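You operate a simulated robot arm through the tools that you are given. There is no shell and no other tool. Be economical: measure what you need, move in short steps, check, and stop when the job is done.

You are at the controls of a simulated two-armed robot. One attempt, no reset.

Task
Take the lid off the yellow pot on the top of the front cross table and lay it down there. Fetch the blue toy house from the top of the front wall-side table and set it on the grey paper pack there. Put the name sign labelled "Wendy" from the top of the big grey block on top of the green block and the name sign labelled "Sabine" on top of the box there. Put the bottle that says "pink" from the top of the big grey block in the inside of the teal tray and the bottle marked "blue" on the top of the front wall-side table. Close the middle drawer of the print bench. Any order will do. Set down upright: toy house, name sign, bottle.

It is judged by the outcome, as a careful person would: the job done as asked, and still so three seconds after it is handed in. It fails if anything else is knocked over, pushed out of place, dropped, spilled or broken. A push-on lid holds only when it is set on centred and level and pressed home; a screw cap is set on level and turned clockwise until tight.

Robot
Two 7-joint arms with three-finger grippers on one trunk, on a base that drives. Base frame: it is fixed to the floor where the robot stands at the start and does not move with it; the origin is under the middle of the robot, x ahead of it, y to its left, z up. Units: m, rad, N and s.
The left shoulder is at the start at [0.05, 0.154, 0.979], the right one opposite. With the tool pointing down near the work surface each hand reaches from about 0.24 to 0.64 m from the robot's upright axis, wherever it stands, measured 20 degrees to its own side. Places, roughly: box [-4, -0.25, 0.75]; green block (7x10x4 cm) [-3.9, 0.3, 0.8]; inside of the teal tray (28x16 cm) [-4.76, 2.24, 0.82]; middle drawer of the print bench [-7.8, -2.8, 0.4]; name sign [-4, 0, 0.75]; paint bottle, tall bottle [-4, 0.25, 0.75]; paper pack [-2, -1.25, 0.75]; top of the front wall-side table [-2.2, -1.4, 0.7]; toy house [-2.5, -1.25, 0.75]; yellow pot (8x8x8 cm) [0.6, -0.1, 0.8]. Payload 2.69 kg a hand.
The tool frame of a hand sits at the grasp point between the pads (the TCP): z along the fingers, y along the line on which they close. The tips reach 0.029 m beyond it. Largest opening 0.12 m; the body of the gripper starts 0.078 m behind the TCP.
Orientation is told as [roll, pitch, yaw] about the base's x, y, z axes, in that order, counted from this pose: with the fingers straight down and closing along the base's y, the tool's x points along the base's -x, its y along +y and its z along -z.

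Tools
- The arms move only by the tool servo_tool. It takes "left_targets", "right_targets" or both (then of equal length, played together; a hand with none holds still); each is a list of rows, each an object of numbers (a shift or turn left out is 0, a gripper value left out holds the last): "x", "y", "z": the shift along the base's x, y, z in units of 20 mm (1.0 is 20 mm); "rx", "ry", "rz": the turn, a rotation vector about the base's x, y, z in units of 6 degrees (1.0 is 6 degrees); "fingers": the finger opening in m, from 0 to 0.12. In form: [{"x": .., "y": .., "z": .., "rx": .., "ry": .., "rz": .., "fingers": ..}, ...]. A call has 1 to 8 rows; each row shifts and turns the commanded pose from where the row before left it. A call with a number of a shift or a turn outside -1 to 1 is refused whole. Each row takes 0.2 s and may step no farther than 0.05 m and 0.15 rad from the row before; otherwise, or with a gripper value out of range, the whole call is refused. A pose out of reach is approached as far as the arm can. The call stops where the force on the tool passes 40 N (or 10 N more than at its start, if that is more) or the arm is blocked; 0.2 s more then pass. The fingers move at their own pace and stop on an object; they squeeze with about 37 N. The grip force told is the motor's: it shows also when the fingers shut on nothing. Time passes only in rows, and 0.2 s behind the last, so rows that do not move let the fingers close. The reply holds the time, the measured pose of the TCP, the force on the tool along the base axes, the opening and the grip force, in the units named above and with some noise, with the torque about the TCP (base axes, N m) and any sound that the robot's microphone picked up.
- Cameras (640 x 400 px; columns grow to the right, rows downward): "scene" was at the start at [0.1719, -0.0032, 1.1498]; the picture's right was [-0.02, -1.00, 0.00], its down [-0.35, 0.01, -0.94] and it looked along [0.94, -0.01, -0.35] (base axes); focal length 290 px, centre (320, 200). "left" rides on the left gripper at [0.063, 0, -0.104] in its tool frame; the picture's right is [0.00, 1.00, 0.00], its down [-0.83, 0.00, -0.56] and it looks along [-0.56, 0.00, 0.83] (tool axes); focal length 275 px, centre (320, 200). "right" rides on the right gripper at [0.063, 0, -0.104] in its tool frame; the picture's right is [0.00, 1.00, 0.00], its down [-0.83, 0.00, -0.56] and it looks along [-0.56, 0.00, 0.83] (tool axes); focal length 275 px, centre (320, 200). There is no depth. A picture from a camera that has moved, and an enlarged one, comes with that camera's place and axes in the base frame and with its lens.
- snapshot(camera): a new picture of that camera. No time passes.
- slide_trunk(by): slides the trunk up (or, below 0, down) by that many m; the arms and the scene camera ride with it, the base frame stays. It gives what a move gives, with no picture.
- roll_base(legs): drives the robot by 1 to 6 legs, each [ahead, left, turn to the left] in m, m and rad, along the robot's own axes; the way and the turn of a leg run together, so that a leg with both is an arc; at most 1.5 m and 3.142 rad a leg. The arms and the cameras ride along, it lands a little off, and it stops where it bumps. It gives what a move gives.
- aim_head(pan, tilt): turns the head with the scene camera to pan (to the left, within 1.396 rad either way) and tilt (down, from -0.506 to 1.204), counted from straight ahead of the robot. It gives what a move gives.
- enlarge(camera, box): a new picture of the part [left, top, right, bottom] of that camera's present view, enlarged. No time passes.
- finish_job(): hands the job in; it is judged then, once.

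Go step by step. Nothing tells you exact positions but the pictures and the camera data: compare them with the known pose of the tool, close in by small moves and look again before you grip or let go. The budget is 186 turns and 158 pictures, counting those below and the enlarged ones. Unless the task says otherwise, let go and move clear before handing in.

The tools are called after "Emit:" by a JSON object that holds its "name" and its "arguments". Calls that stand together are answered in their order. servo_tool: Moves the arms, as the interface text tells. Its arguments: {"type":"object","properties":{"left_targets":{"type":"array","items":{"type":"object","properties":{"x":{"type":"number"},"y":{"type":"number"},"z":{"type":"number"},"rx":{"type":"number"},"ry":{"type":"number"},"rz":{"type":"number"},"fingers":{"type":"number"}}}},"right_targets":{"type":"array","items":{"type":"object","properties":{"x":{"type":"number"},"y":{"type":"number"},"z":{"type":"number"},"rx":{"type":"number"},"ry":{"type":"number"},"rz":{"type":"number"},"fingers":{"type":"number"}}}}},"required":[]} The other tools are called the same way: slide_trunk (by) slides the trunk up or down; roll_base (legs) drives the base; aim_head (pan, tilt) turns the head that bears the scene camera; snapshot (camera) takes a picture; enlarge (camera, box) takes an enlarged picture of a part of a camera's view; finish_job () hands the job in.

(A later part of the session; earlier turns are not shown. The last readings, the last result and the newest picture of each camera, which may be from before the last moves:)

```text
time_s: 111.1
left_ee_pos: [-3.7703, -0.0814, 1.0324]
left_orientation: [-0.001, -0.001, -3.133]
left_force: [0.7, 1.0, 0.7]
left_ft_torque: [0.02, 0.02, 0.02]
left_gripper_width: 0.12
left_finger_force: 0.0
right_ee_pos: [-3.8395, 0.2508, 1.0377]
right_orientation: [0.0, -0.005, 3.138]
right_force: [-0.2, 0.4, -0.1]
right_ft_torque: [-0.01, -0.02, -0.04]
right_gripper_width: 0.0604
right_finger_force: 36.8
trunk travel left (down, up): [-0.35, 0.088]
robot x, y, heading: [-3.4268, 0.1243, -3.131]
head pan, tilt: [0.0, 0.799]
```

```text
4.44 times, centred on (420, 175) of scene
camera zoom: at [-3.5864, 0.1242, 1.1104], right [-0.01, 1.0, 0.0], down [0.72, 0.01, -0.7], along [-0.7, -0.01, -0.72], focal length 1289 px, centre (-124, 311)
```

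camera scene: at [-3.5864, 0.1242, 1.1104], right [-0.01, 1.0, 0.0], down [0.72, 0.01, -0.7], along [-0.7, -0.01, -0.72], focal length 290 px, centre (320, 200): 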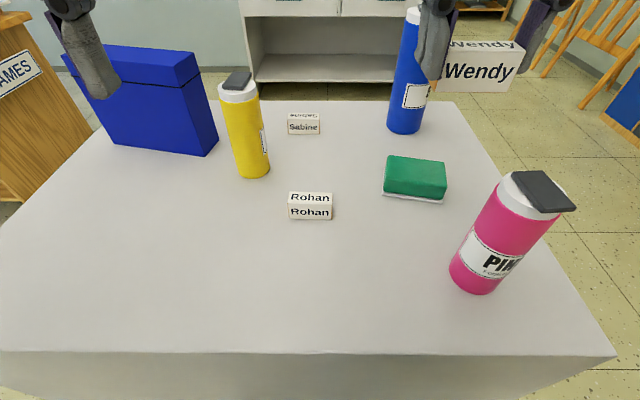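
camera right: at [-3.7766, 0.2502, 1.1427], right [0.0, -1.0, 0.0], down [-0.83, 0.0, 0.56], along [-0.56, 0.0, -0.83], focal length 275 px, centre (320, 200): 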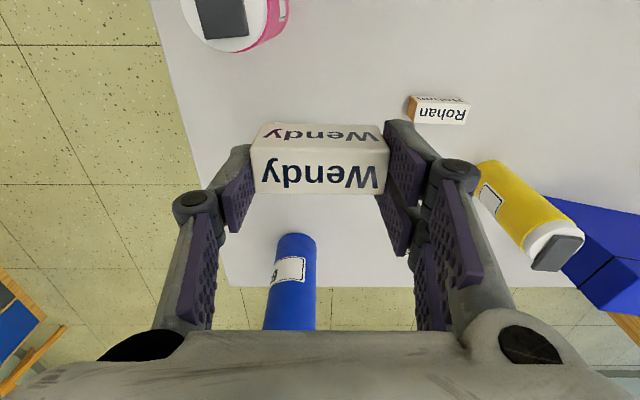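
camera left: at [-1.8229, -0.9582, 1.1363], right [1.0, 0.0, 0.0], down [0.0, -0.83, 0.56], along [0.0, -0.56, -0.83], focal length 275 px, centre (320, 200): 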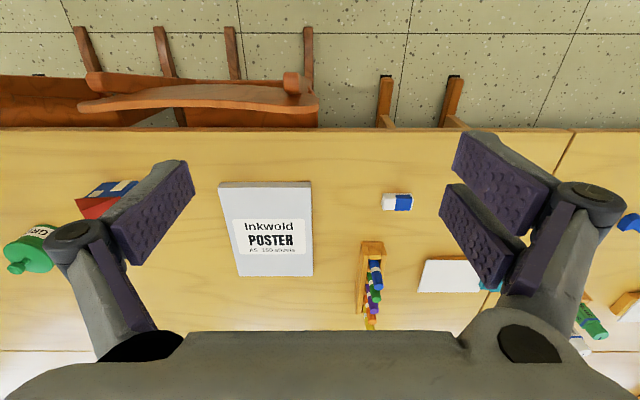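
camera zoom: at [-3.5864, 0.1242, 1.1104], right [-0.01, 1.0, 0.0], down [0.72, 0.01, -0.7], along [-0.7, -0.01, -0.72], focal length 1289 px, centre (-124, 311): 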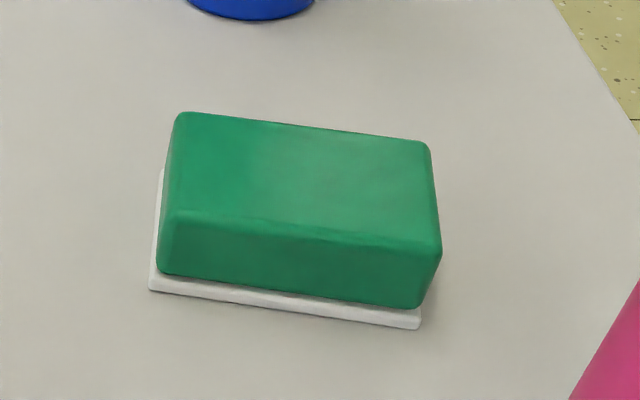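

Target for Wendy: [-3.922, 0.265], yaw about -0.165 rad, block top z≈0.83. Moving over and lowering partway.

Emit:
{"name": "servo_tool", "arguments": {"right_targets": [{"x": -0.7, "y": 0.2, "rz": -0.4}, {"x": -0.7, "y": 0.2, "rz": -0.4}, {"x": -0.7, "y": 0.2, "rz": -0.4}, {"x": -0.7, "y": 0.1, "rz": -0.4, "z": -0.8}, {"x": -0.7, "z": -1}, {"x": -0.6, "z": -1}, {"z": -1}, {"z": -1}]}}

Emit:
{"name": "servo_tool", "arguments": {"right_targets": [{"z": -1}, {"z": -1}]}}

Emit:
{"name": "snapshot", "arguments": {"camera": "scene"}}

Emit:
{"name": "snapshot", "arguments": {"camera": "right"}}

```text
time_s: 112.9
left_ee_pos: [-3.77, -0.0809, 1.0321]
left_orientation: [-0.001, -0.002, -3.134]
left_force: [0.8, -0.8, 0.2]
left_ft_torque: [0.01, -0.01, 0.0]
left_gripper_width: 0.1201
left_finger_force: 0.1
right_ee_pos: [-3.9203, 0.2636, 0.9422]
right_orientation: [0.002, -0.005, 2.97]
right_force: [0.4, 0.2, 0.0]
right_ft_torque: [0.03, 0.02, -0.02]
right_gripper_width: 0.0608
right_finger_force: 36.8
trunk travel left (down, up): [-0.35, 0.088]
robot x, y, heading: [-3.4284, 0.1236, -3.132]
head pan, tilt: [0.0, 0.799]
```

```text
time_s: 113.5
left_ee_pos: [-3.7703, -0.0825, 1.0329]
left_orientation: [-0.001, 0.0, -3.133]
left_force: [0.0, 0.0, 0.9]
left_ft_torque: [-0.01, 0.04, 0.04]
left_gripper_width: 0.1201
left_finger_force: 0.0
right_ee_pos: [-3.9211, 0.264, 0.8999]
right_orientation: [0.0, -0.007, 2.97]
right_force: [0.6, 0.3, -0.3]
right_ft_torque: [0.03, -0.01, 0.0]
right_gripper_width: 0.0609
right_finger_force: 36.7
trunk travel left (down, up): [-0.35, 0.088]
robot x, y, heading: [-3.4276, 0.1265, -3.137]
head pan, tilt: [0.0, 0.799]
```

```text
100 pictures are left
camera scene: at [-3.5865, 0.1241, 1.1104], right [-0.01, 1.0, 0.0], down [0.72, 0.01, -0.7], along [-0.7, -0.01, -0.72], focal length 290 px, centre (320, 200)
```

scene: 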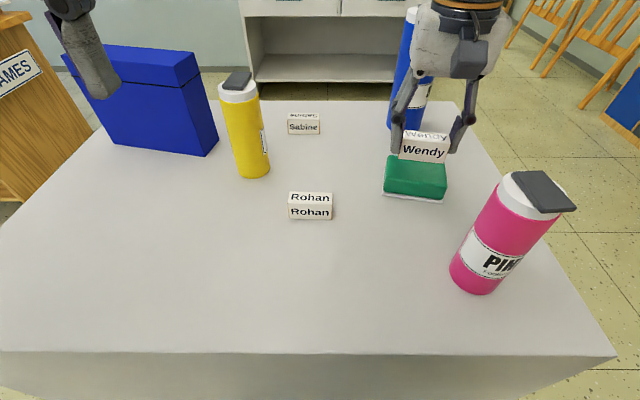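

```text
99 pictures are left
camera right: at [-3.8599, 0.2531, 1.0045], right [-0.17, -0.99, 0.0], down [-0.82, 0.14, 0.56], along [-0.55, 0.09, -0.83], focal length 275 px, centre (320, 200)
```

right: 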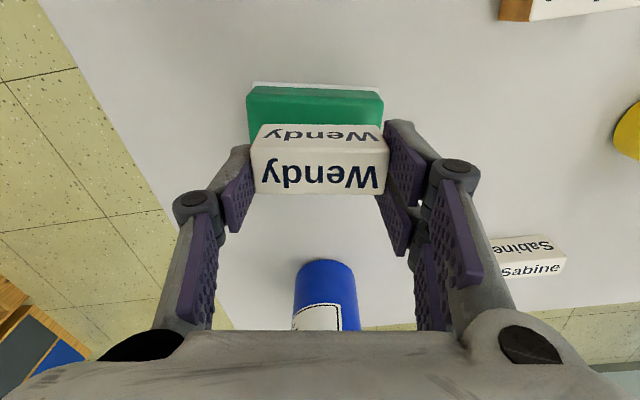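

Well aligned with the green block. Lowering in small steps.

Emit:
{"name": "servo_tool", "arguments": {"right_targets": [{"z": -0.5}, {"z": -0.3}, {"z": -0.2}, {"z": -0.15}, {"z": -0.1}]}}

Emit:
{"name": "enlarge", "arguments": {"camera": "scene", "box": [370, 100, 490, 220]}}

```text
time_s: 114.7
left_ee_pos: [-3.77, -0.0822, 1.0319]
left_orientation: [0.0, -0.003, -3.132]
left_force: [0.3, -0.1, -0.2]
left_ft_torque: [0.02, -0.03, 0.02]
left_gripper_width: 0.1199
left_finger_force: 0.1
right_ee_pos: [-3.9205, 0.2639, 0.8767]
right_orientation: [0.001, -0.005, 2.971]
right_force: [0.9, -1.1, -0.7]
right_ft_torque: [0.0, -0.01, -0.02]
right_gripper_width: 0.0609
right_finger_force: 36.8
trunk travel left (down, up): [-0.35, 0.088]
robot x, y, heading: [-3.4311, 0.128, -3.129]
head pan, tilt: [0.0, 0.799]
```

```text
3.33 times, centred on (430, 160) of scene
camera zoom: at [-3.5864, 0.124, 1.1104], right [-0.01, 1.0, 0.0], down [0.72, 0.01, -0.7], along [-0.7, -0.01, -0.72], focal length 967 px, centre (-47, 333)
```

zoom: 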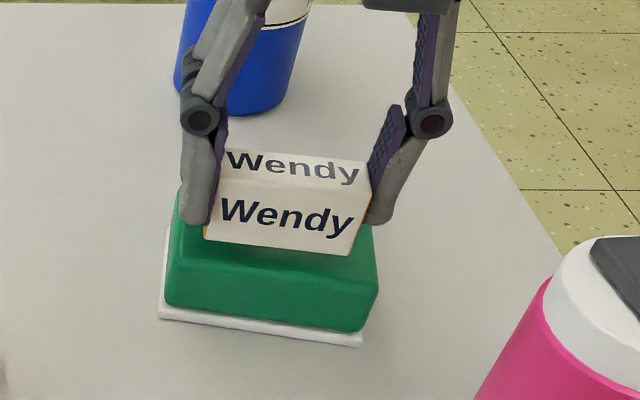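

Emit:
{"name": "servo_tool", "arguments": {"right_targets": [{"z": -0.1}, {"z": -0.1}, {"z": -0.1}, {"z": -0.1}]}}

```text
time_s: 115.7
left_ee_pos: [-3.7706, -0.0813, 1.0327]
left_orientation: [0.001, -0.001, -3.133]
left_force: [0.6, -0.6, 0.3]
left_ft_torque: [0.0, 0.03, -0.02]
left_gripper_width: 0.1201
left_finger_force: 0.0
right_ee_pos: [-3.9229, 0.2638, 0.8695]
right_orientation: [0.0, -0.007, 2.97]
right_force: [0.5, 0.2, 0.0]
right_ft_torque: [0.0, -0.03, 0.04]
right_gripper_width: 0.0607
right_finger_force: 36.6
trunk travel left (down, up): [-0.35, 0.088]
robot x, y, heading: [-3.4319, 0.1263, -3.135]
head pan, tilt: [0.0, 0.799]
```

No contact yet; I continue in 2 mm steps.

Emit:
{"name": "servo_tool", "arguments": {"right_targets": [{"z": -0.1}, {"z": -0.1}, {"z": -0.1}, {"z": -0.1}]}}

Emit:
{"name": "enlarge", "arguments": {"camera": "scene", "box": [370, 100, 490, 220]}}

```text
time_s: 116.7
left_ee_pos: [-3.7685, -0.0821, 1.0323]
left_orientation: [0.0, -0.004, -3.132]
left_force: [-0.2, 0.2, -0.4]
left_ft_torque: [0.03, 0.01, -0.02]
left_gripper_width: 0.1202
left_finger_force: 0.0
right_ee_pos: [-3.9223, 0.2655, 0.8643]
right_orientation: [0.001, -0.013, 2.97]
right_force: [-0.5, 2.1, 34.5]
right_ft_torque: [0.05, -0.15, -0.05]
right_gripper_width: 0.0614
right_finger_force: 37.6
trunk travel left (down, up): [-0.35, 0.088]
robot x, y, heading: [-3.4338, 0.1259, -3.134]
head pan, tilt: [0.0, 0.799]
```

```text
3.33 times, centred on (430, 160) of scene
camera zoom: at [-3.5842, 0.1238, 1.1112], right [-0.01, 1.0, 0.0], down [0.72, 0.01, -0.7], along [-0.7, -0.01, -0.72], focal length 967 px, centre (-47, 333)
```

zoom: 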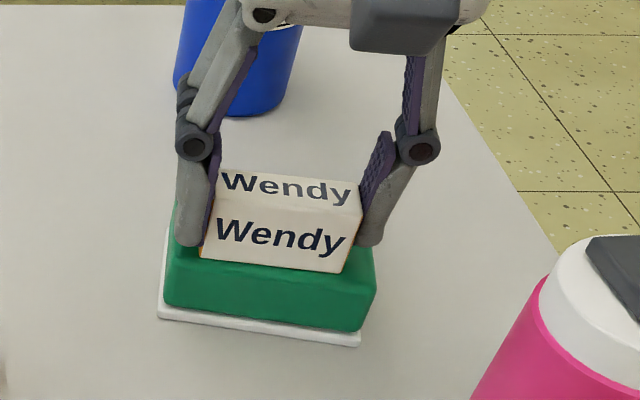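

Wendy rests on the block. Easing the pressure, opening, and rising.

Emit:
{"name": "servo_tool", "arguments": {"right_targets": [{"z": 0.15}, {"fingers": 0.075}, {"fingers": 0.1}, {"z": 0.5}, {"z": 1}, {"z": 1}, {"z": 1}, {"z": 1}]}}

Emit:
{"name": "enlarge", "arguments": {"camera": "scene", "box": [270, 80, 490, 220]}}

```text
time_s: 118.5
left_ee_pos: [-3.7699, -0.0824, 1.0319]
left_orientation: [-0.001, -0.003, -3.134]
left_force: [0.8, -0.1, -0.2]
left_ft_torque: [0.01, 0.02, -0.03]
left_gripper_width: 0.1199
left_finger_force: 0.0
right_ee_pos: [-3.9228, 0.2678, 0.9543]
right_orientation: [-0.001, -0.006, 2.97]
right_force: [0.0, -0.6, 0.2]
right_ft_torque: [-0.01, -0.02, 0.01]
right_gripper_width: 0.0999
right_finger_force: 0.1
trunk travel left (down, up): [-0.35, 0.088]
robot x, y, heading: [-3.4327, 0.1275, -3.132]
head pan, tilt: [0.0, 0.799]
```

```text
2.86 times, centred on (380, 150) of scene
camera zoom: at [-3.5862, 0.124, 1.1105], right [-0.01, 1.0, 0.0], down [0.72, 0.01, -0.7], along [-0.7, -0.01, -0.72], focal length 829 px, centre (149, 343)
```

zoom: 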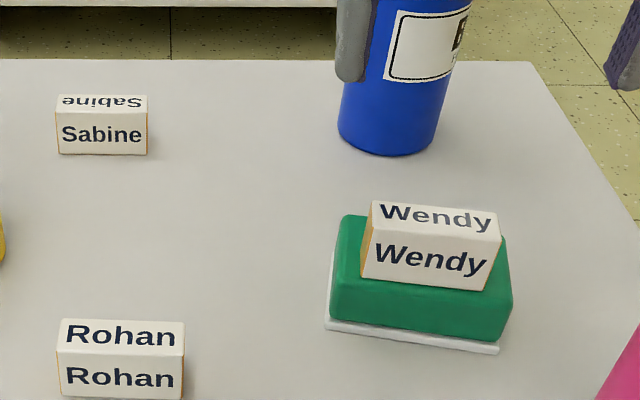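

Wendy sits upright on the green block. Sabine and the blue bottle lie far from this side; I'll go round to the block's +y side, from where both bottles are close. Raising the hand over the pink bottle first.

Emit:
{"name": "servo_tool", "arguments": {"right_targets": [{"z": 1}, {"z": 1}, {"z": 1}, {"z": 1}, {"z": 1, "x": 0.5, "rz": 0.5}, {"x": 1, "rz": 0.5}, {"x": 1, "rz": 0.5}]}}

Emit:
{"name": "roll_base", "arguments": {"legs": [[-0.25, 0, 0], [0, -0.75, 0], [0, 0, 1.57], [0, -0.75, 0]]}}

Emit:
{"name": "snapshot", "arguments": {"camera": "scene"}}

```text
time_s: 120.1
left_ee_pos: [-3.7695, -0.0813, 1.0329]
left_orientation: [0.001, -0.001, -3.133]
left_force: [-0.3, 0.5, -0.5]
left_ft_torque: [0.01, -0.02, 0.01]
left_gripper_width: 0.12
left_finger_force: 0.3
right_ee_pos: [-3.8738, 0.2658, 1.0568]
right_orientation: [0.0, -0.005, 3.129]
right_force: [-0.4, 0.2, 0.0]
right_ft_torque: [0.0, -0.03, -0.03]
right_gripper_width: 0.1001
right_finger_force: 0.1
trunk travel left (down, up): [-0.35, 0.088]
robot x, y, heading: [-3.4293, 0.1225, -3.136]
head pan, tilt: [0.0, 0.799]
```

```text
time_s: 137.4
left_ee_pos: [-3.7252, 0.5101, 1.0325]
left_orientation: [0.0, -0.004, -1.53]
left_force: [-0.3, -0.3, 0.2]
left_ft_torque: [0.02, 0.02, -0.06]
left_gripper_width: 0.12
left_finger_force: 0.1
right_ee_pos: [-4.0678, 0.3959, 1.0567]
right_orientation: [0.0, -0.005, -1.555]
right_force: [-0.5, -0.8, 0.3]
right_ft_torque: [0.03, 0.0, 0.03]
right_gripper_width: 0.1001
right_finger_force: 0.0
trunk travel left (down, up): [-0.35, 0.088]
robot x, y, heading: [-3.9453, 0.8447, -1.53]
head pan, tilt: [0.0, 0.799]
```

```text
95 pictures are left
camera scene: at [-3.9347, 0.684, 1.1104], right [-1.0, -0.04, 0.0], down [-0.03, 0.72, -0.7], along [0.03, -0.7, -0.72], focal length 290 px, centre (320, 200)
```

scene: 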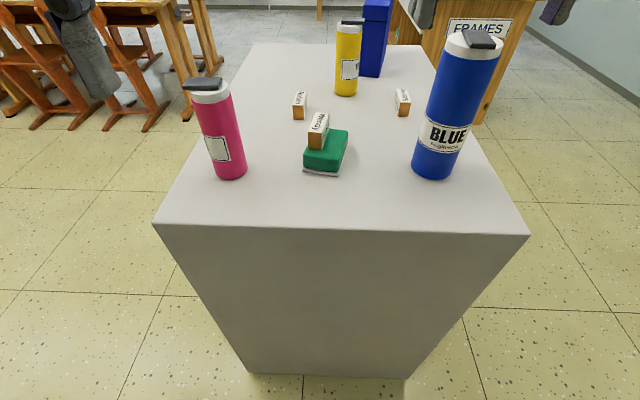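

Pink is near [-3.765, 0.308] (top ≈0.94) and blue near [-4.105, 0.298] (top ≈1.0). I pull the right hand back and up, then edge closer with the base.

Emit:
{"name": "servo_tool", "arguments": {"right_targets": [{"z": 0.6, "y": 1, "fingers": 0.12}, {"z": 0.6, "y": 1}, {"z": 0.6, "y": 1}, {"y": 1, "x": -0.5}, {"y": 1, "x": -0.5}]}}

Emit:
{"name": "roll_base", "arguments": {"legs": [[0, 0, -0.04], [0.14, 0, 0]]}}

Emit:
{"name": "snapshot", "arguments": {"camera": "scene"}}

Emit:
{"name": "snapshot", "arguments": {"camera": "left"}}

Emit:
{"name": "snapshot", "arguments": {"camera": "right"}}

```text
time_s: 138.6
left_ee_pos: [-3.7235, 0.5101, 1.0322]
left_orientation: [0.0, -0.002, -1.53]
left_force: [0.4, 1.1, -0.2]
left_ft_torque: [-0.03, 0.05, 0.0]
left_gripper_width: 0.1201
left_finger_force: 0.1
right_ee_pos: [-4.0875, 0.4973, 1.0897]
right_orientation: [-0.001, -0.007, -1.554]
right_force: [0.7, 0.7, 0.7]
right_ft_torque: [-0.02, -0.01, -0.01]
right_gripper_width: 0.1201
right_finger_force: 0.1
trunk travel left (down, up): [-0.35, 0.088]
robot x, y, heading: [-3.9443, 0.8418, -1.533]
head pan, tilt: [0.0, 0.799]
```

```text
time_s: 140.3
left_ee_pos: [-3.7368, 0.366, 1.0322]
left_orientation: [-0.001, 0.0, -1.568]
left_force: [0.1, -0.4, 0.1]
left_ft_torque: [0.07, 0.02, 0.03]
left_gripper_width: 0.12
left_finger_force: 0.1
right_ee_pos: [-4.0996, 0.3644, 1.0894]
right_orientation: [-0.001, -0.005, -1.59]
right_force: [0.3, -0.1, -0.4]
right_ft_torque: [0.02, 0.02, -0.02]
right_gripper_width: 0.1201
right_finger_force: 0.1
trunk travel left (down, up): [-0.35, 0.088]
robot x, y, heading: [-3.9403, 0.7078, -1.563]
head pan, tilt: [0.0, 0.799]
```

```text
94 pictures are left
camera scene: at [-3.9403, 0.5467, 1.1103], right [-1.0, 0.0, 0.0], down [0.0, 0.72, -0.7], along [0.0, -0.7, -0.72], focal length 290 px, centre (320, 200)
```

scene: 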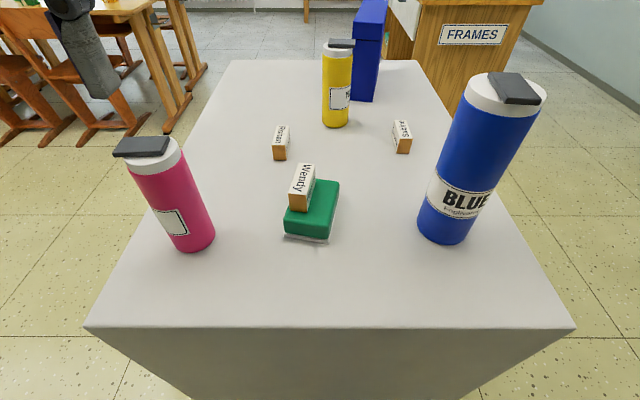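

```text
93 pictures are left
camera left: at [-3.7361, 0.4281, 1.1361], right [1.0, 0.0, 0.0], down [0.0, -0.83, 0.56], along [0.0, -0.56, -0.83], focal length 275 px, centre (320, 200)
```

left: 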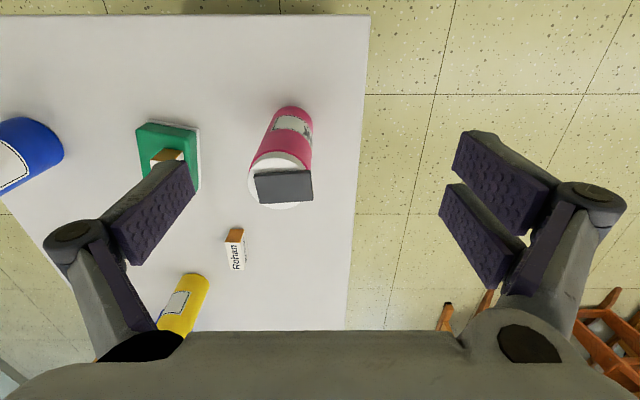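

```text
92 pictures are left
camera right: at [-4.0995, 0.4281, 1.1939], right [1.0, -0.02, 0.0], down [-0.01, -0.83, 0.56], along [-0.01, -0.56, -0.83], focal length 275 px, centre (320, 200)
```

right: 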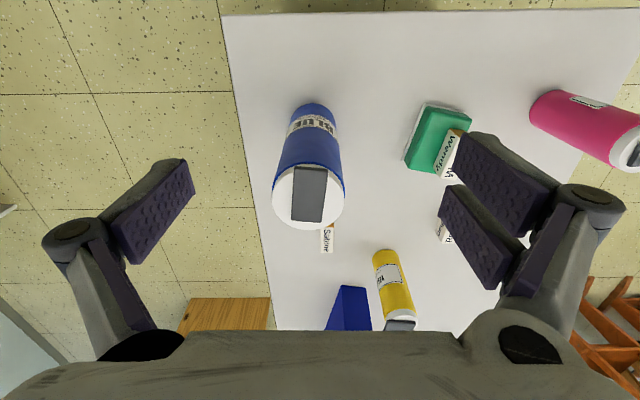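

Pink at [-3.768, 0.312], blue at [-4.111, 0.301]. I centre each hand above its bottle and start down together.

Emit:
{"name": "servo_tool", "arguments": {"left_targets": [{"x": -0.5, "y": -0.9}, {"x": -0.5, "y": -0.9}, {"x": -0.55, "y": -0.9}, {"z": -0.6}, {"z": -0.6}, {"z": -0.6}], "right_targets": [{"x": -0.2, "y": -1}, {"x": -0.2, "y": -1}, {"x": -0.2, "y": -1}, {"z": -0.6, "y": -0.15, "rz": 0.2}, {"z": -0.6}, {"z": -0.6}]}}

Emit:
{"name": "snapshot", "arguments": {"camera": "left"}}

Emit:
{"name": "snapshot", "arguments": {"camera": "right"}}

Emit:
{"name": "snapshot", "arguments": {"camera": "scene"}}

```text
time_s: 141.7
left_ee_pos: [-3.7658, 0.3105, 0.9952]
left_orientation: [0.0, -0.002, -1.568]
left_force: [0.0, 1.3, -0.1]
left_ft_torque: [0.02, 0.05, -0.01]
left_gripper_width: 0.12
left_finger_force: 0.1
right_ee_pos: [-4.1115, 0.302, 1.0529]
right_orientation: [0.0, -0.008, -1.57]
right_force: [-0.5, -0.1, -0.3]
right_ft_torque: [0.02, 0.01, -0.01]
right_gripper_width: 0.1198
right_finger_force: 0.1
trunk travel left (down, up): [-0.35, 0.088]
robot x, y, heading: [-3.9445, 0.7068, -1.566]
head pan, tilt: [0.0, 0.799]
```

```text
91 pictures are left
camera left: at [-3.7666, 0.3735, 1.0996], right [1.0, 0.0, 0.0], down [0.0, -0.83, 0.56], along [0.0, -0.56, -0.83], focal length 275 px, centre (320, 200)
```

left: 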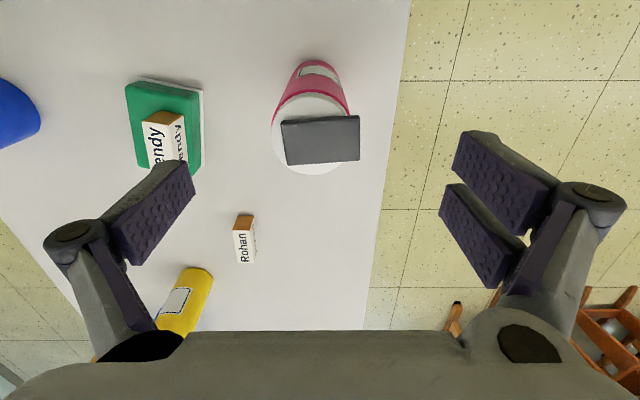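

```text
90 pictures are left
camera right: at [-4.1124, 0.3648, 1.1581], right [1.0, 0.01, 0.0], down [0.0, -0.83, 0.56], along [0.0, -0.56, -0.83], focal length 275 px, centre (320, 200)
```

right: 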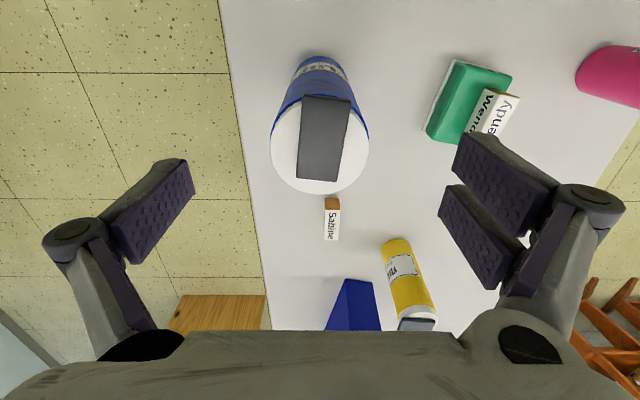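

```text
89 pictures are left
camera scene: at [-3.9403, 0.5474, 1.1104], right [-1.0, 0.0, 0.0], down [0.0, 0.72, -0.7], along [0.0, -0.7, -0.72], focal length 290 px, centre (320, 200)
```

scene: 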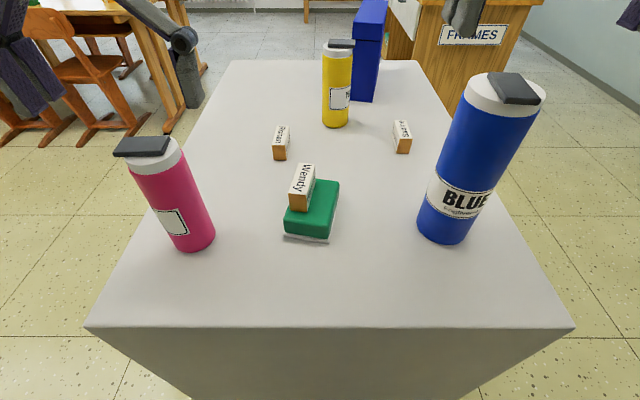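

Both hands are centred within millimetres. Descending to grip height below the caps.

Emit:
{"name": "servo_tool", "arguments": {"left_targets": [{"x": -0.3, "z": -0.9}, {"z": -0.9}, {"z": -0.9}, {"z": -0.9}, {"z": -0.9}, {"z": -0.9}], "right_targets": [{"y": -0.2, "z": -0.9}, {"z": -0.9}, {"z": -0.9}, {"z": -0.9}, {"z": -0.9}, {"z": -0.8}]}}

Emit:
{"name": "snapshot", "arguments": {"camera": "scene"}}

Emit:
{"name": "snapshot", "arguments": {"camera": "left"}}

Emit:
{"name": "snapshot", "arguments": {"camera": "right"}}

```text
time_s: 143.1
left_ee_pos: [-3.7713, 0.3134, 0.8873]
left_orientation: [0.001, 0.0, -1.569]
left_force: [0.8, -0.2, 0.6]
left_ft_torque: [0.02, 0.01, -0.01]
left_gripper_width: 0.12
left_finger_force: 0.1
right_ee_pos: [-4.111, 0.299, 0.9469]
right_orientation: [-0.001, -0.005, -1.571]
right_force: [-0.6, -0.2, -0.7]
right_ft_torque: [-0.01, 0.02, -0.02]
right_gripper_width: 0.1197
right_finger_force: 0.0
trunk travel left (down, up): [-0.35, 0.088]
robot x, y, heading: [-3.9436, 0.7073, -1.567]
head pan, tilt: [0.0, 0.799]
```

```text
88 pictures are left
camera scene: at [-3.9403, 0.5475, 1.1104], right [-1.0, 0.0, 0.0], down [0.0, 0.72, -0.7], along [0.0, -0.7, -0.72], focal length 290 px, centre (320, 200)
```

scene: 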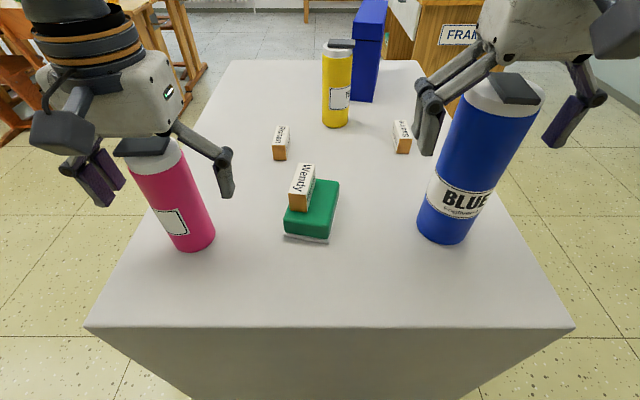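

```text
87 pictures are left
camera left: at [-3.7715, 0.3757, 0.9913], right [1.0, 0.0, 0.0], down [0.0, -0.83, 0.56], along [0.0, -0.56, -0.83], focal length 275 px, centre (320, 200)
```

left: 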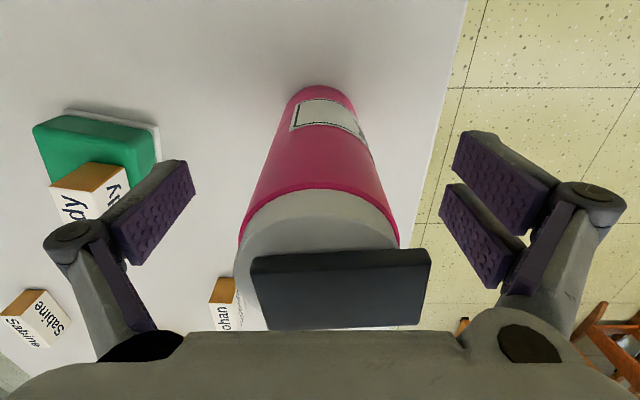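

```text
86 pictures are left
camera right: at [-4.1125, 0.3631, 1.0522], right [1.0, 0.01, 0.0], down [0.0, -0.83, 0.56], along [0.0, -0.56, -0.83], focal length 275 px, centre (320, 200)
```

right: 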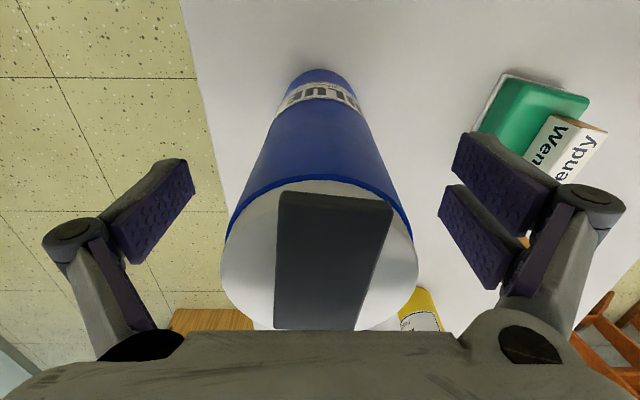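

Blue is ready to grip. Pink's spout overhangs toward one finger, so I'll turn the left hand 40° so the spout points between the fingers, and close the right hand on blue.

Emit:
{"name": "servo_tool", "arguments": {"left_targets": [{"rz": 1}, {"rz": 1}, {"rz": 1}, {"rz": 1}, {"rz": 1}, {"rz": 1}, {"rz": 0.7}], "right_targets": [{"fingers": 0.08}, {"fingers": 0.0}, {}, {}, {}, {}, {}]}}

Emit:
{"name": "snapshot", "arguments": {"camera": "left"}}

Emit:
{"name": "snapshot", "arguments": {"camera": "scene"}}

```text
time_s: 144.7
left_ee_pos: [-3.7738, 0.3114, 0.8893]
left_orientation: [0.001, 0.0, -0.864]
left_force: [0.4, -0.3, -0.5]
left_ft_torque: [0.02, -0.02, 0.01]
left_gripper_width: 0.1199
left_finger_force: 0.0
right_ee_pos: [-4.1112, 0.2997, 0.9488]
right_orientation: [0.001, -0.004, -1.571]
right_force: [-2.2, 0.4, 1.0]
right_ft_torque: [-0.08, 0.3, 0.01]
right_gripper_width: 0.0671
right_finger_force: 36.9
trunk travel left (down, up): [-0.35, 0.088]
robot x, y, heading: [-3.9463, 0.7057, -1.566]
head pan, tilt: [0.0, 0.799]
```

```text
85 pictures are left
camera left: at [-3.8143, 0.3596, 0.9926], right [0.76, 0.65, 0.0], down [0.54, -0.63, 0.56], along [0.36, -0.43, -0.83], focal length 275 px, centre (320, 200)
```

left: 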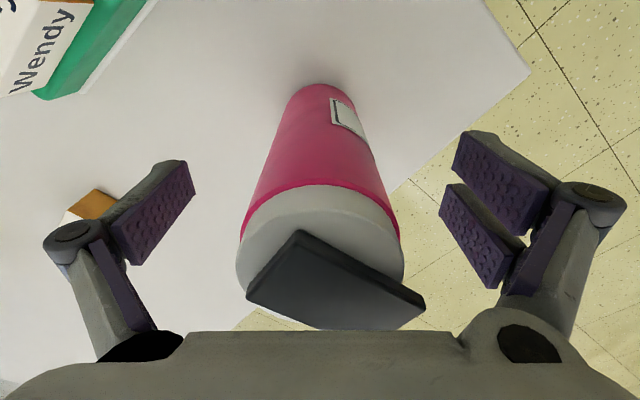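

```text
84 pictures are left
camera scene: at [-3.9404, 0.5475, 1.1104], right [-1.0, 0.0, 0.0], down [0.0, 0.72, -0.7], along [0.0, -0.7, -0.72], focal length 290 px, centre (320, 200)
```

scene: 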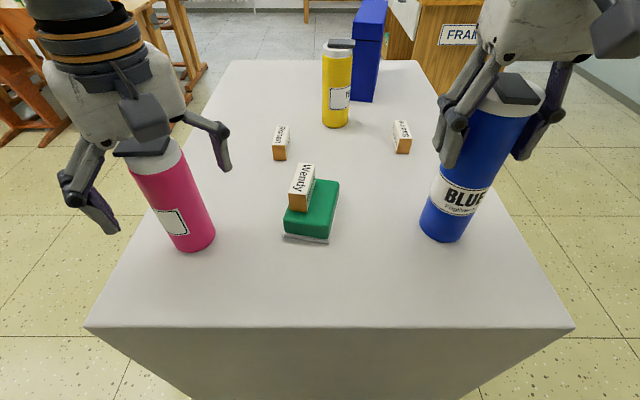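

Blue is gripped. The spout's corner still leans toward a finger, so I turn the left hand another 25°.

Emit:
{"name": "servo_tool", "arguments": {"left_targets": [{"rz": 1}, {"rz": 1}, {"rz": 1}, {"rz": 1}]}}

Emit:
{"name": "snapshot", "arguments": {"camera": "left"}}

```text
time_s: 145.7
left_ee_pos: [-3.7734, 0.3125, 0.8877]
left_orientation: [0.0, -0.001, -0.446]
left_force: [-0.4, -0.1, -0.5]
left_ft_torque: [0.02, 0.02, 0.0]
left_gripper_width: 0.1202
left_finger_force: 0.0
right_ee_pos: [-4.1117, 0.3003, 0.9491]
right_orientation: [0.0, -0.004, -1.569]
right_force: [-1.4, -0.6, 0.4]
right_ft_torque: [0.05, 0.11, 0.0]
right_gripper_width: 0.067
right_finger_force: 36.6
trunk travel left (down, up): [-0.35, 0.088]
robot x, y, heading: [-3.9391, 0.7071, -1.569]
head pan, tilt: [0.0, 0.799]
```

```text
83 pictures are left
camera left: at [-3.8301, 0.3391, 0.9915], right [0.43, 0.9, 0.0], down [0.75, -0.36, 0.56], along [0.5, -0.24, -0.83], focal length 275 px, centre (320, 200)
```

left: 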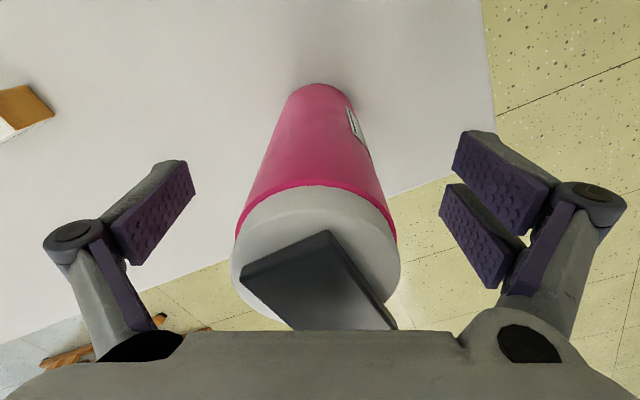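

The spout is now clear of both fingers. Closing on pink and lifting both bottles slightly.

Emit:
{"name": "servo_tool", "arguments": {"left_targets": [{"fingers": 0.07}, {"fingers": 0.0}, {}, {}, {}]}}

Emit:
{"name": "servo_tool", "arguments": {"left_targets": [{"z": 0.3}, {"z": 0.6}, {"z": 0.6}], "right_targets": [{"z": 0.3}, {"z": 0.6}, {"z": 0.6}]}}

Emit:
{"name": "snapshot", "arguments": {"camera": "scene"}}

```text
time_s: 146.9
left_ee_pos: [-3.7733, 0.3121, 0.8869]
left_orientation: [-0.004, -0.001, -0.447]
left_force: [0.4, -2.3, 7.9]
left_ft_torque: [0.12, -0.09, -0.03]
left_gripper_width: 0.0525
left_finger_force: 37.2
right_ee_pos: [-4.1122, 0.2998, 0.9479]
right_orientation: [-0.001, -0.005, -1.569]
right_force: [-0.1, 0.3, 0.8]
right_ft_torque: [0.04, -0.04, 0.05]
right_gripper_width: 0.067
right_finger_force: 36.9
trunk travel left (down, up): [-0.35, 0.088]
robot x, y, heading: [-3.9375, 0.7093, -1.568]
head pan, tilt: [0.0, 0.799]
```

```text
time_s: 147.7
left_ee_pos: [-3.7758, 0.3122, 0.9161]
left_orientation: [0.0, 0.001, -0.446]
left_force: [1.3, 0.1, -4.2]
left_ft_torque: [0.01, 0.03, 0.03]
left_gripper_width: 0.0525
left_finger_force: 37.1
right_ee_pos: [-4.1112, 0.2975, 0.9784]
right_orientation: [-0.001, -0.005, -1.569]
right_force: [0.6, -1.4, -5.0]
right_ft_torque: [0.09, -0.02, -0.03]
right_gripper_width: 0.0669
right_finger_force: 37.5
trunk travel left (down, up): [-0.35, 0.088]
robot x, y, heading: [-3.944, 0.7082, -1.564]
head pan, tilt: [0.0, 0.799]
```

```text
82 pictures are left
camera scene: at [-3.9403, 0.5472, 1.1103], right [-1.0, 0.0, 0.0], down [0.0, 0.72, -0.7], along [0.0, -0.7, -0.72], focal length 290 px, centre (320, 200)
```

scene: 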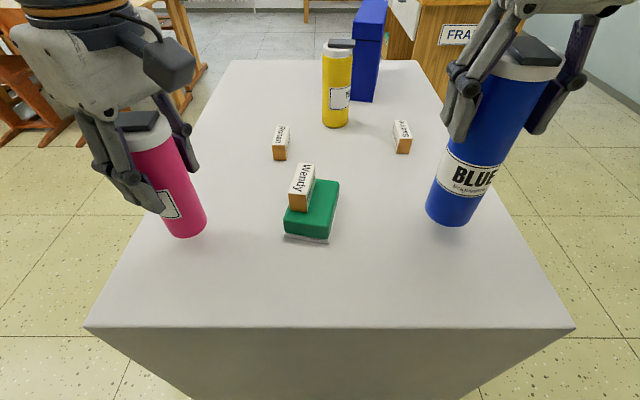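

Both bottles hang upright. Lifting further, backing away and turning right to look for the teal tray.

Emit:
{"name": "servo_tool", "arguments": {"left_targets": [{"z": 1}, {"z": 1}, {"z": 1}, {"z": 1}], "right_targets": [{"z": 1}, {"z": 1}, {"z": 1}, {"z": 1}]}}

Emit:
{"name": "roll_base", "arguments": {"legs": [[-0.38, 0, 0], [0, 0, -1.57]]}}

Emit:
{"name": "aim_head", "arguments": {"pan": -0.7, "tilt": 0.35}}

Emit:
{"name": "snapshot", "arguments": {"camera": "scene"}}

```text
time_s: 148.7
left_ee_pos: [-3.7767, 0.3124, 0.999]
left_orientation: [0.0, -0.003, -0.447]
left_force: [1.2, 0.8, -4.8]
left_ft_torque: [0.02, 0.0, -0.01]
left_gripper_width: 0.0526
left_finger_force: 37.0
right_ee_pos: [-4.1114, 0.2982, 1.0575]
right_orientation: [0.0, -0.007, -1.57]
right_force: [0.3, 0.1, -6.4]
right_ft_torque: [0.05, 0.01, 0.01]
right_gripper_width: 0.0671
right_finger_force: 37.0
trunk travel left (down, up): [-0.35, 0.088]
robot x, y, heading: [-3.9432, 0.7051, -1.568]
head pan, tilt: [0.0, 0.799]
```

```text
time_s: 154.8
left_ee_pos: [-4.3313, 0.9004, 0.9985]
left_orientation: [-0.001, -0.002, -1.978]
left_force: [0.3, 0.7, -3.7]
left_ft_torque: [-0.02, 0.04, 0.02]
left_gripper_width: 0.0524
left_finger_force: 36.3
right_ee_pos: [-4.3589, 1.2348, 1.0578]
right_orientation: [-0.001, -0.006, -3.102]
right_force: [-0.1, -0.9, -6.0]
right_ft_torque: [0.01, -0.1, -0.01]
right_gripper_width: 0.0672
right_finger_force: 36.8
trunk travel left (down, up): [-0.35, 0.088]
robot x, y, heading: [-3.9446, 1.0813, -3.098]
head pan, tilt: [0.0, 0.799]
```

```text
time_s: 155.9
left_ee_pos: [-4.3313, 0.8998, 0.998]
left_orientation: [0.001, -0.002, -1.979]
left_force: [-0.3, 0.3, -3.8]
left_ft_torque: [0.01, -0.01, 0.01]
left_gripper_width: 0.0525
left_finger_force: 37.4
right_ee_pos: [-4.3591, 1.2367, 1.0575]
right_orientation: [0.001, -0.005, -3.101]
right_force: [0.0, 0.4, -5.7]
right_ft_torque: [0.0, -0.05, 0.0]
right_gripper_width: 0.0668
right_finger_force: 36.7
trunk travel left (down, up): [-0.35, 0.088]
robot x, y, heading: [-3.9395, 1.0836, -3.1]
head pan, tilt: [-0.7, 0.351]
```

```text
81 pictures are left
camera scene: at [-4.0928, 1.1349, 1.1499], right [0.61, 0.79, 0.0], down [0.27, -0.21, -0.94], along [-0.74, 0.57, -0.34], focal length 290 px, centre (320, 200)
```

scene: 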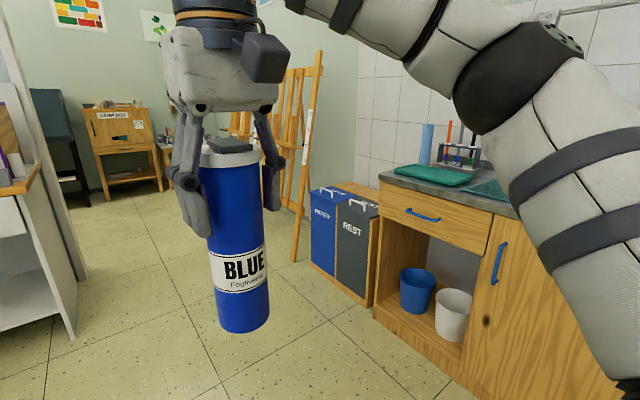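

A counter with teal items stands along +y. Panning further right for a better view.

Emit:
{"name": "aim_head", "arguments": {"pan": -1.39, "tilt": 0.35}}

Emit:
{"name": "snapshot", "arguments": {"camera": "scene"}}

```text
time_s: 156.9
left_ee_pos: [-4.332, 0.8992, 0.9982]
left_orientation: [-0.001, -0.001, -1.98]
left_force: [0.2, 1.0, -3.4]
left_ft_torque: [0.01, 0.01, 0.01]
left_gripper_width: 0.0526
left_finger_force: 36.5
right_ee_pos: [-4.3593, 1.236, 1.0576]
right_orientation: [-0.001, -0.006, -3.102]
right_force: [-0.4, 0.2, -5.3]
right_ft_torque: [-0.01, -0.01, 0.01]
right_gripper_width: 0.0668
right_finger_force: 37.1
trunk travel left (down, up): [-0.35, 0.088]
robot x, y, heading: [-3.9427, 1.0822, -3.098]
head pan, tilt: [-1.389, 0.351]
```

```text
80 pictures are left
camera scene: at [-4.0398, 1.1688, 1.15], right [0.98, 0.22, 0.0], down [0.08, -0.34, -0.94], along [-0.21, 0.92, -0.34], focal length 290 px, centre (320, 200)
```

scene: 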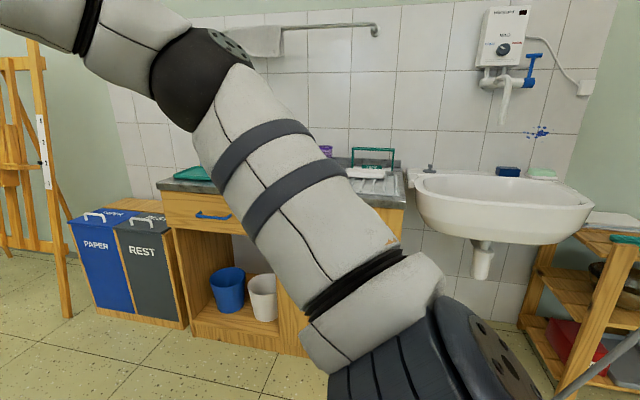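

Turning to face the counter (+y) and shifting left so the tray is ahead.

Emit:
{"name": "roll_base", "arguments": {"legs": [[0, 0, -1.61], [0, 0.75, 0], [0.25, 0, 0]]}}

Emit:
{"name": "aim_head", "arguments": {"pan": 0, "tilt": 0.5}}

Emit:
{"name": "snapshot", "arguments": {"camera": "scene"}}

```text
time_s: 168.4
left_ee_pos: [-4.8851, 1.6986, 0.9976]
left_orientation: [-0.002, -0.003, 2.717]
left_force: [-0.2, 0.2, -3.3]
left_ft_torque: [-0.06, -0.02, 0.02]
left_gripper_width: 0.0524
left_finger_force: 37.0
right_ee_pos: [-4.5479, 1.7206, 1.0575]
right_orientation: [0.001, -0.005, 1.594]
right_force: [0.3, 0.4, -6.2]
right_ft_torque: [-0.08, 0.01, 0.01]
right_gripper_width: 0.0665
right_finger_force: 36.9
trunk travel left (down, up): [-0.35, 0.088]
robot x, y, heading: [-4.707, 1.3102, 1.596]
head pan, tilt: [-1.389, 0.351]
```

```text
time_s: 170.0
left_ee_pos: [-4.8845, 1.6989, 0.9977]
left_orientation: [0.0, -0.003, 2.717]
left_force: [-0.3, 0.2, -3.5]
left_ft_torque: [-0.01, 0.0, 0.0]
left_gripper_width: 0.0524
left_finger_force: 36.6
right_ee_pos: [-4.549, 1.7198, 1.0577]
right_orientation: [0.0, -0.005, 1.593]
right_force: [0.8, 0.5, -6.0]
right_ft_torque: [-0.05, -0.05, -0.01]
right_gripper_width: 0.0667
right_finger_force: 36.9
trunk travel left (down, up): [-0.35, 0.088]
robot x, y, heading: [-4.7071, 1.3032, 1.592]
head pan, tilt: [0.0, 0.499]
```

```text
79 pictures are left
camera scene: at [-4.7111, 1.474, 1.1363], right [1.0, 0.02, 0.0], down [0.01, -0.48, -0.88], along [-0.02, 0.88, -0.48], focal length 290 px, centre (320, 200)
```

scene: 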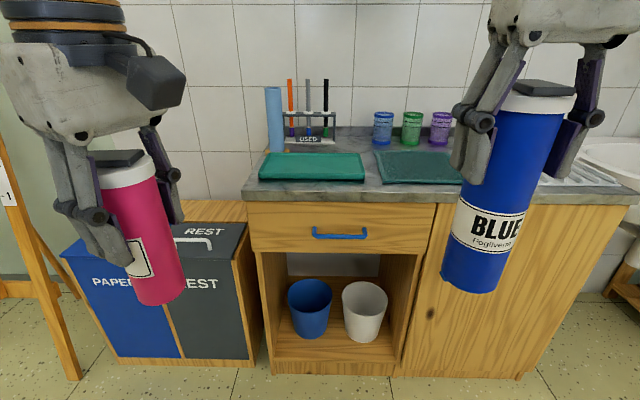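

Two trays are on the counter: a teal one left and a darker one right. Zooming to tell them apart and see their rims.

Emit:
{"name": "enlarge", "arguments": {"camera": "scene", "box": [235, 70, 475, 220]}}

```text
2.67 times, centred on (355, 145) of scene
camera zoom: at [-4.7111, 1.474, 1.1363], right [1.0, 0.02, 0.0], down [0.01, -0.48, -0.88], along [-0.02, 0.88, -0.48], focal length 774 px, centre (227, 347)
```

zoom: 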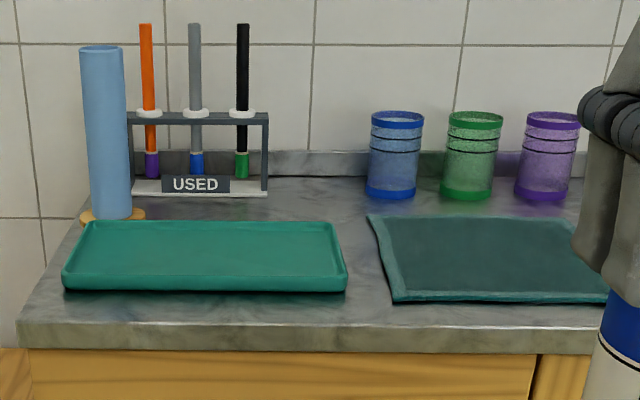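

The teal tray is the left, rimmed one, centre near [-4.755, 2.24]; the right one is a cloth. I'm driving up to it.

Emit:
{"name": "roll_base", "arguments": {"legs": [[0, -0.08, -0.02], [0.42, 0, 0]]}}

Emit:
{"name": "aim_head", "arguments": {"pan": 0, "tilt": 0.8}}

Emit:
{"name": "snapshot", "arguments": {"camera": "scene"}}

Emit:
{"name": "snapshot", "arguments": {"camera": "left"}}

```text
time_s: 173.4
left_ee_pos: [-4.8038, 2.1213, 0.9972]
left_orientation: [0.001, -0.001, 2.704]
left_force: [0.6, 0.3, -3.9]
left_ft_torque: [-0.03, 0.0, 0.01]
left_gripper_width: 0.0524
left_finger_force: 36.9
right_ee_pos: [-4.4668, 2.1379, 1.0568]
right_orientation: [0.002, -0.006, 1.58]
right_force: [-0.2, 0.6, -6.1]
right_ft_torque: [-0.08, -0.01, 0.01]
right_gripper_width: 0.067
right_finger_force: 37.0
trunk travel left (down, up): [-0.35, 0.088]
robot x, y, heading: [-4.6334, 1.7292, 1.589]
head pan, tilt: [0.0, 0.499]
```

```text
time_s: 174.2
left_ee_pos: [-4.8042, 2.1218, 0.9988]
left_orientation: [-0.001, -0.002, 2.703]
left_force: [0.1, 0.5, -4.7]
left_ft_torque: [0.0, 0.0, 0.01]
left_gripper_width: 0.0525
left_finger_force: 36.8
right_ee_pos: [-4.4676, 2.1374, 1.0576]
right_orientation: [-0.002, -0.006, 1.583]
right_force: [-0.3, 0.7, -6.5]
right_ft_torque: [-0.09, 0.01, 0.03]
right_gripper_width: 0.0666
right_finger_force: 36.8
trunk travel left (down, up): [-0.35, 0.088]
robot x, y, heading: [-4.6337, 1.7289, 1.586]
head pan, tilt: [0.0, 0.799]
```

```text
77 pictures are left
camera scene: at [-4.6323, 1.8841, 1.1104], right [1.0, 0.01, 0.0], down [0.01, -0.72, -0.7], along [-0.01, 0.7, -0.72], focal length 290 px, centre (320, 200)
```

scene: 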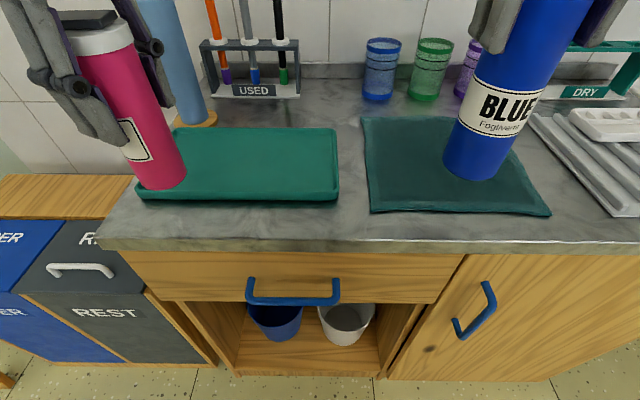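

```text
76 pictures are left
camera left: at [-4.7462, 2.0938, 1.1023], right [-0.43, -0.9, 0.0], down [-0.75, 0.36, 0.56], along [-0.5, 0.24, -0.83], focal length 275 px, centre (320, 200)
```

left: 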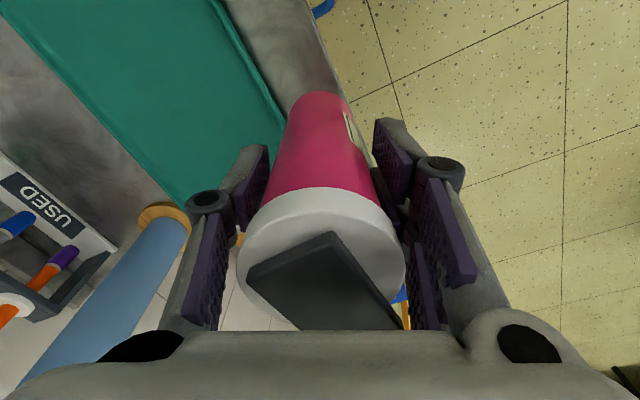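

The tray spans x≈-4.886…-4.611, centre [-4.75, 2.245]. Moving pink over its middle and lowering partway.

Emit:
{"name": "servo_tool", "arguments": {"left_targets": [{"x": 0.7, "y": 0.7}, {"x": 0.7, "y": 0.8}, {"x": 0.7, "y": 0.8}, {"x": 0.6, "y": 0.8}, {"y": 0.9}, {"y": 0.9, "z": -0.5}, {"y": 0.9, "z": -0.7}, {"z": -0.8}]}}

Emit:
{"name": "snapshot", "arguments": {"camera": "scene"}}

```text
time_s: 176.1
left_ee_pos: [-4.7505, 2.2396, 0.9571]
left_orientation: [-0.002, -0.001, 2.704]
left_force: [-0.3, -0.5, -4.0]
left_ft_torque: [0.01, -0.01, -0.02]
left_gripper_width: 0.0526
left_finger_force: 37.2
right_ee_pos: [-4.4678, 2.1383, 1.0574]
right_orientation: [-0.001, -0.005, 1.582]
right_force: [-0.4, -0.1, -5.2]
right_ft_torque: [-0.05, -0.01, 0.02]
right_gripper_width: 0.0667
right_finger_force: 36.9
trunk travel left (down, up): [-0.35, 0.088]
robot x, y, heading: [-4.6303, 1.7284, 1.586]
head pan, tilt: [0.0, 0.799]
```

```text
75 pictures are left
camera scene: at [-4.6323, 1.884, 1.1104], right [1.0, 0.01, 0.0], down [0.01, -0.72, -0.7], along [-0.01, 0.7, -0.72], focal length 290 px, centre (320, 200)
```

scene: 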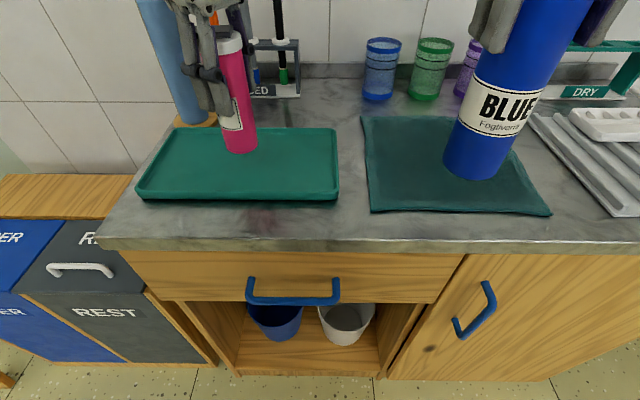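

Centred over the tray. Lowering to contact in small steps.

Emit:
{"name": "servo_tool", "arguments": {"left_targets": [{"z": -0.5}, {"z": -0.4}, {"z": -0.3}, {"z": -0.2}, {"z": -0.15}, {"z": -0.15}]}}

Emit:
{"name": "enlarge", "arguments": {"camera": "scene", "box": [120, 30, 360, 220]}}

```text
time_s: 177.4
left_ee_pos: [-4.7488, 2.2375, 0.926]
left_orientation: [-0.003, 0.0, 2.707]
left_force: [-1.4, -0.1, 10.7]
left_ft_torque: [-0.36, 0.15, -0.04]
left_gripper_width: 0.0524
left_finger_force: 37.0
right_ee_pos: [-4.4681, 2.1371, 1.0572]
right_orientation: [0.0, -0.009, 1.581]
right_force: [-0.3, -0.2, -5.7]
right_ft_torque: [-0.05, -0.04, 0.01]
right_gripper_width: 0.0665
right_finger_force: 36.9
trunk travel left (down, up): [-0.35, 0.088]
robot x, y, heading: [-4.6318, 1.7278, 1.583]
head pan, tilt: [0.0, 0.799]
```

```text
2.11 times, centred on (240, 125) of scene
camera zoom: at [-4.6322, 1.8832, 1.1108], right [1.0, 0.01, 0.0], down [0.01, -0.72, -0.7], along [-0.01, 0.7, -0.72], focal length 611 px, centre (488, 358)
```

zoom: 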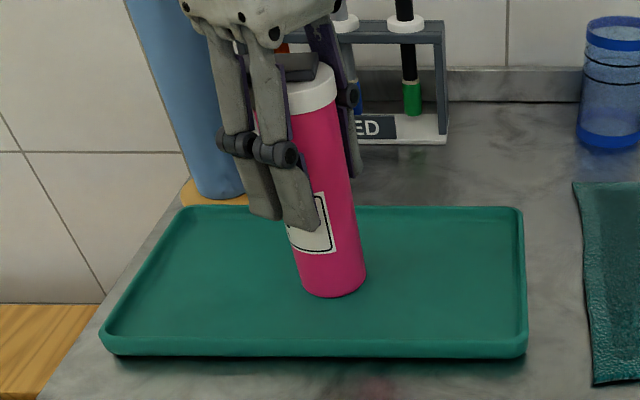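

Pink stands on the tray floor. Releasing and rising straight up.

Emit:
{"name": "servo_tool", "arguments": {"left_targets": [{"z": 0.05}, {"fingers": 0.065}, {"fingers": 0.11}, {}, {"z": 0.5}, {"z": 1}, {"z": 1}, {"z": 1}]}}

Emit:
{"name": "servo_tool", "arguments": {"left_targets": [{"z": 1}, {"z": 1}, {"z": 0.6}, {"y": -1}, {"y": -1}, {"y": -1}, {"y": -1}, {"y": -1}]}}

Emit:
{"name": "snapshot", "arguments": {"camera": "scene"}}

```text
time_s: 179.2
left_ee_pos: [-4.7511, 2.2367, 0.9959]
left_orientation: [0.0, -0.003, 2.703]
left_force: [-0.1, 0.5, 0.5]
left_ft_torque: [-0.03, -0.01, -0.01]
left_gripper_width: 0.1101
left_finger_force: 0.1
right_ee_pos: [-4.4663, 2.139, 1.0574]
right_orientation: [0.0, -0.005, 1.581]
right_force: [0.6, 0.2, -5.1]
right_ft_torque: [-0.06, -0.02, 0.02]
right_gripper_width: 0.0668
right_finger_force: 37.2
trunk travel left (down, up): [-0.35, 0.088]
robot x, y, heading: [-4.6363, 1.7263, 1.585]
head pan, tilt: [0.0, 0.799]
```

```text
time_s: 181.1
left_ee_pos: [-4.7514, 2.1349, 1.0484]
left_orientation: [-0.004, -0.001, 2.705]
left_force: [-0.5, 0.6, -0.2]
left_ft_torque: [-0.02, 0.01, -0.01]
left_gripper_width: 0.1102
left_finger_force: 0.0
right_ee_pos: [-4.4668, 2.137, 1.0573]
right_orientation: [-0.001, -0.006, 1.582]
right_force: [0.1, -0.1, -6.1]
right_ft_torque: [-0.06, 0.0, 0.01]
right_gripper_width: 0.0666
right_finger_force: 37.2
trunk travel left (down, up): [-0.35, 0.088]
robot x, y, heading: [-4.6333, 1.7302, 1.582]
head pan, tilt: [0.0, 0.799]
```

```text
73 pictures are left
camera scene: at [-4.6324, 1.8837, 1.1104], right [1.0, 0.01, 0.0], down [0.01, -0.72, -0.7], along [-0.01, 0.7, -0.72], focal length 290 px, centre (320, 200)
```

scene: 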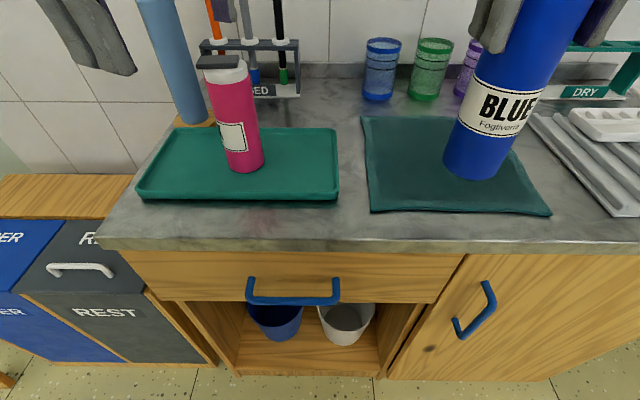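

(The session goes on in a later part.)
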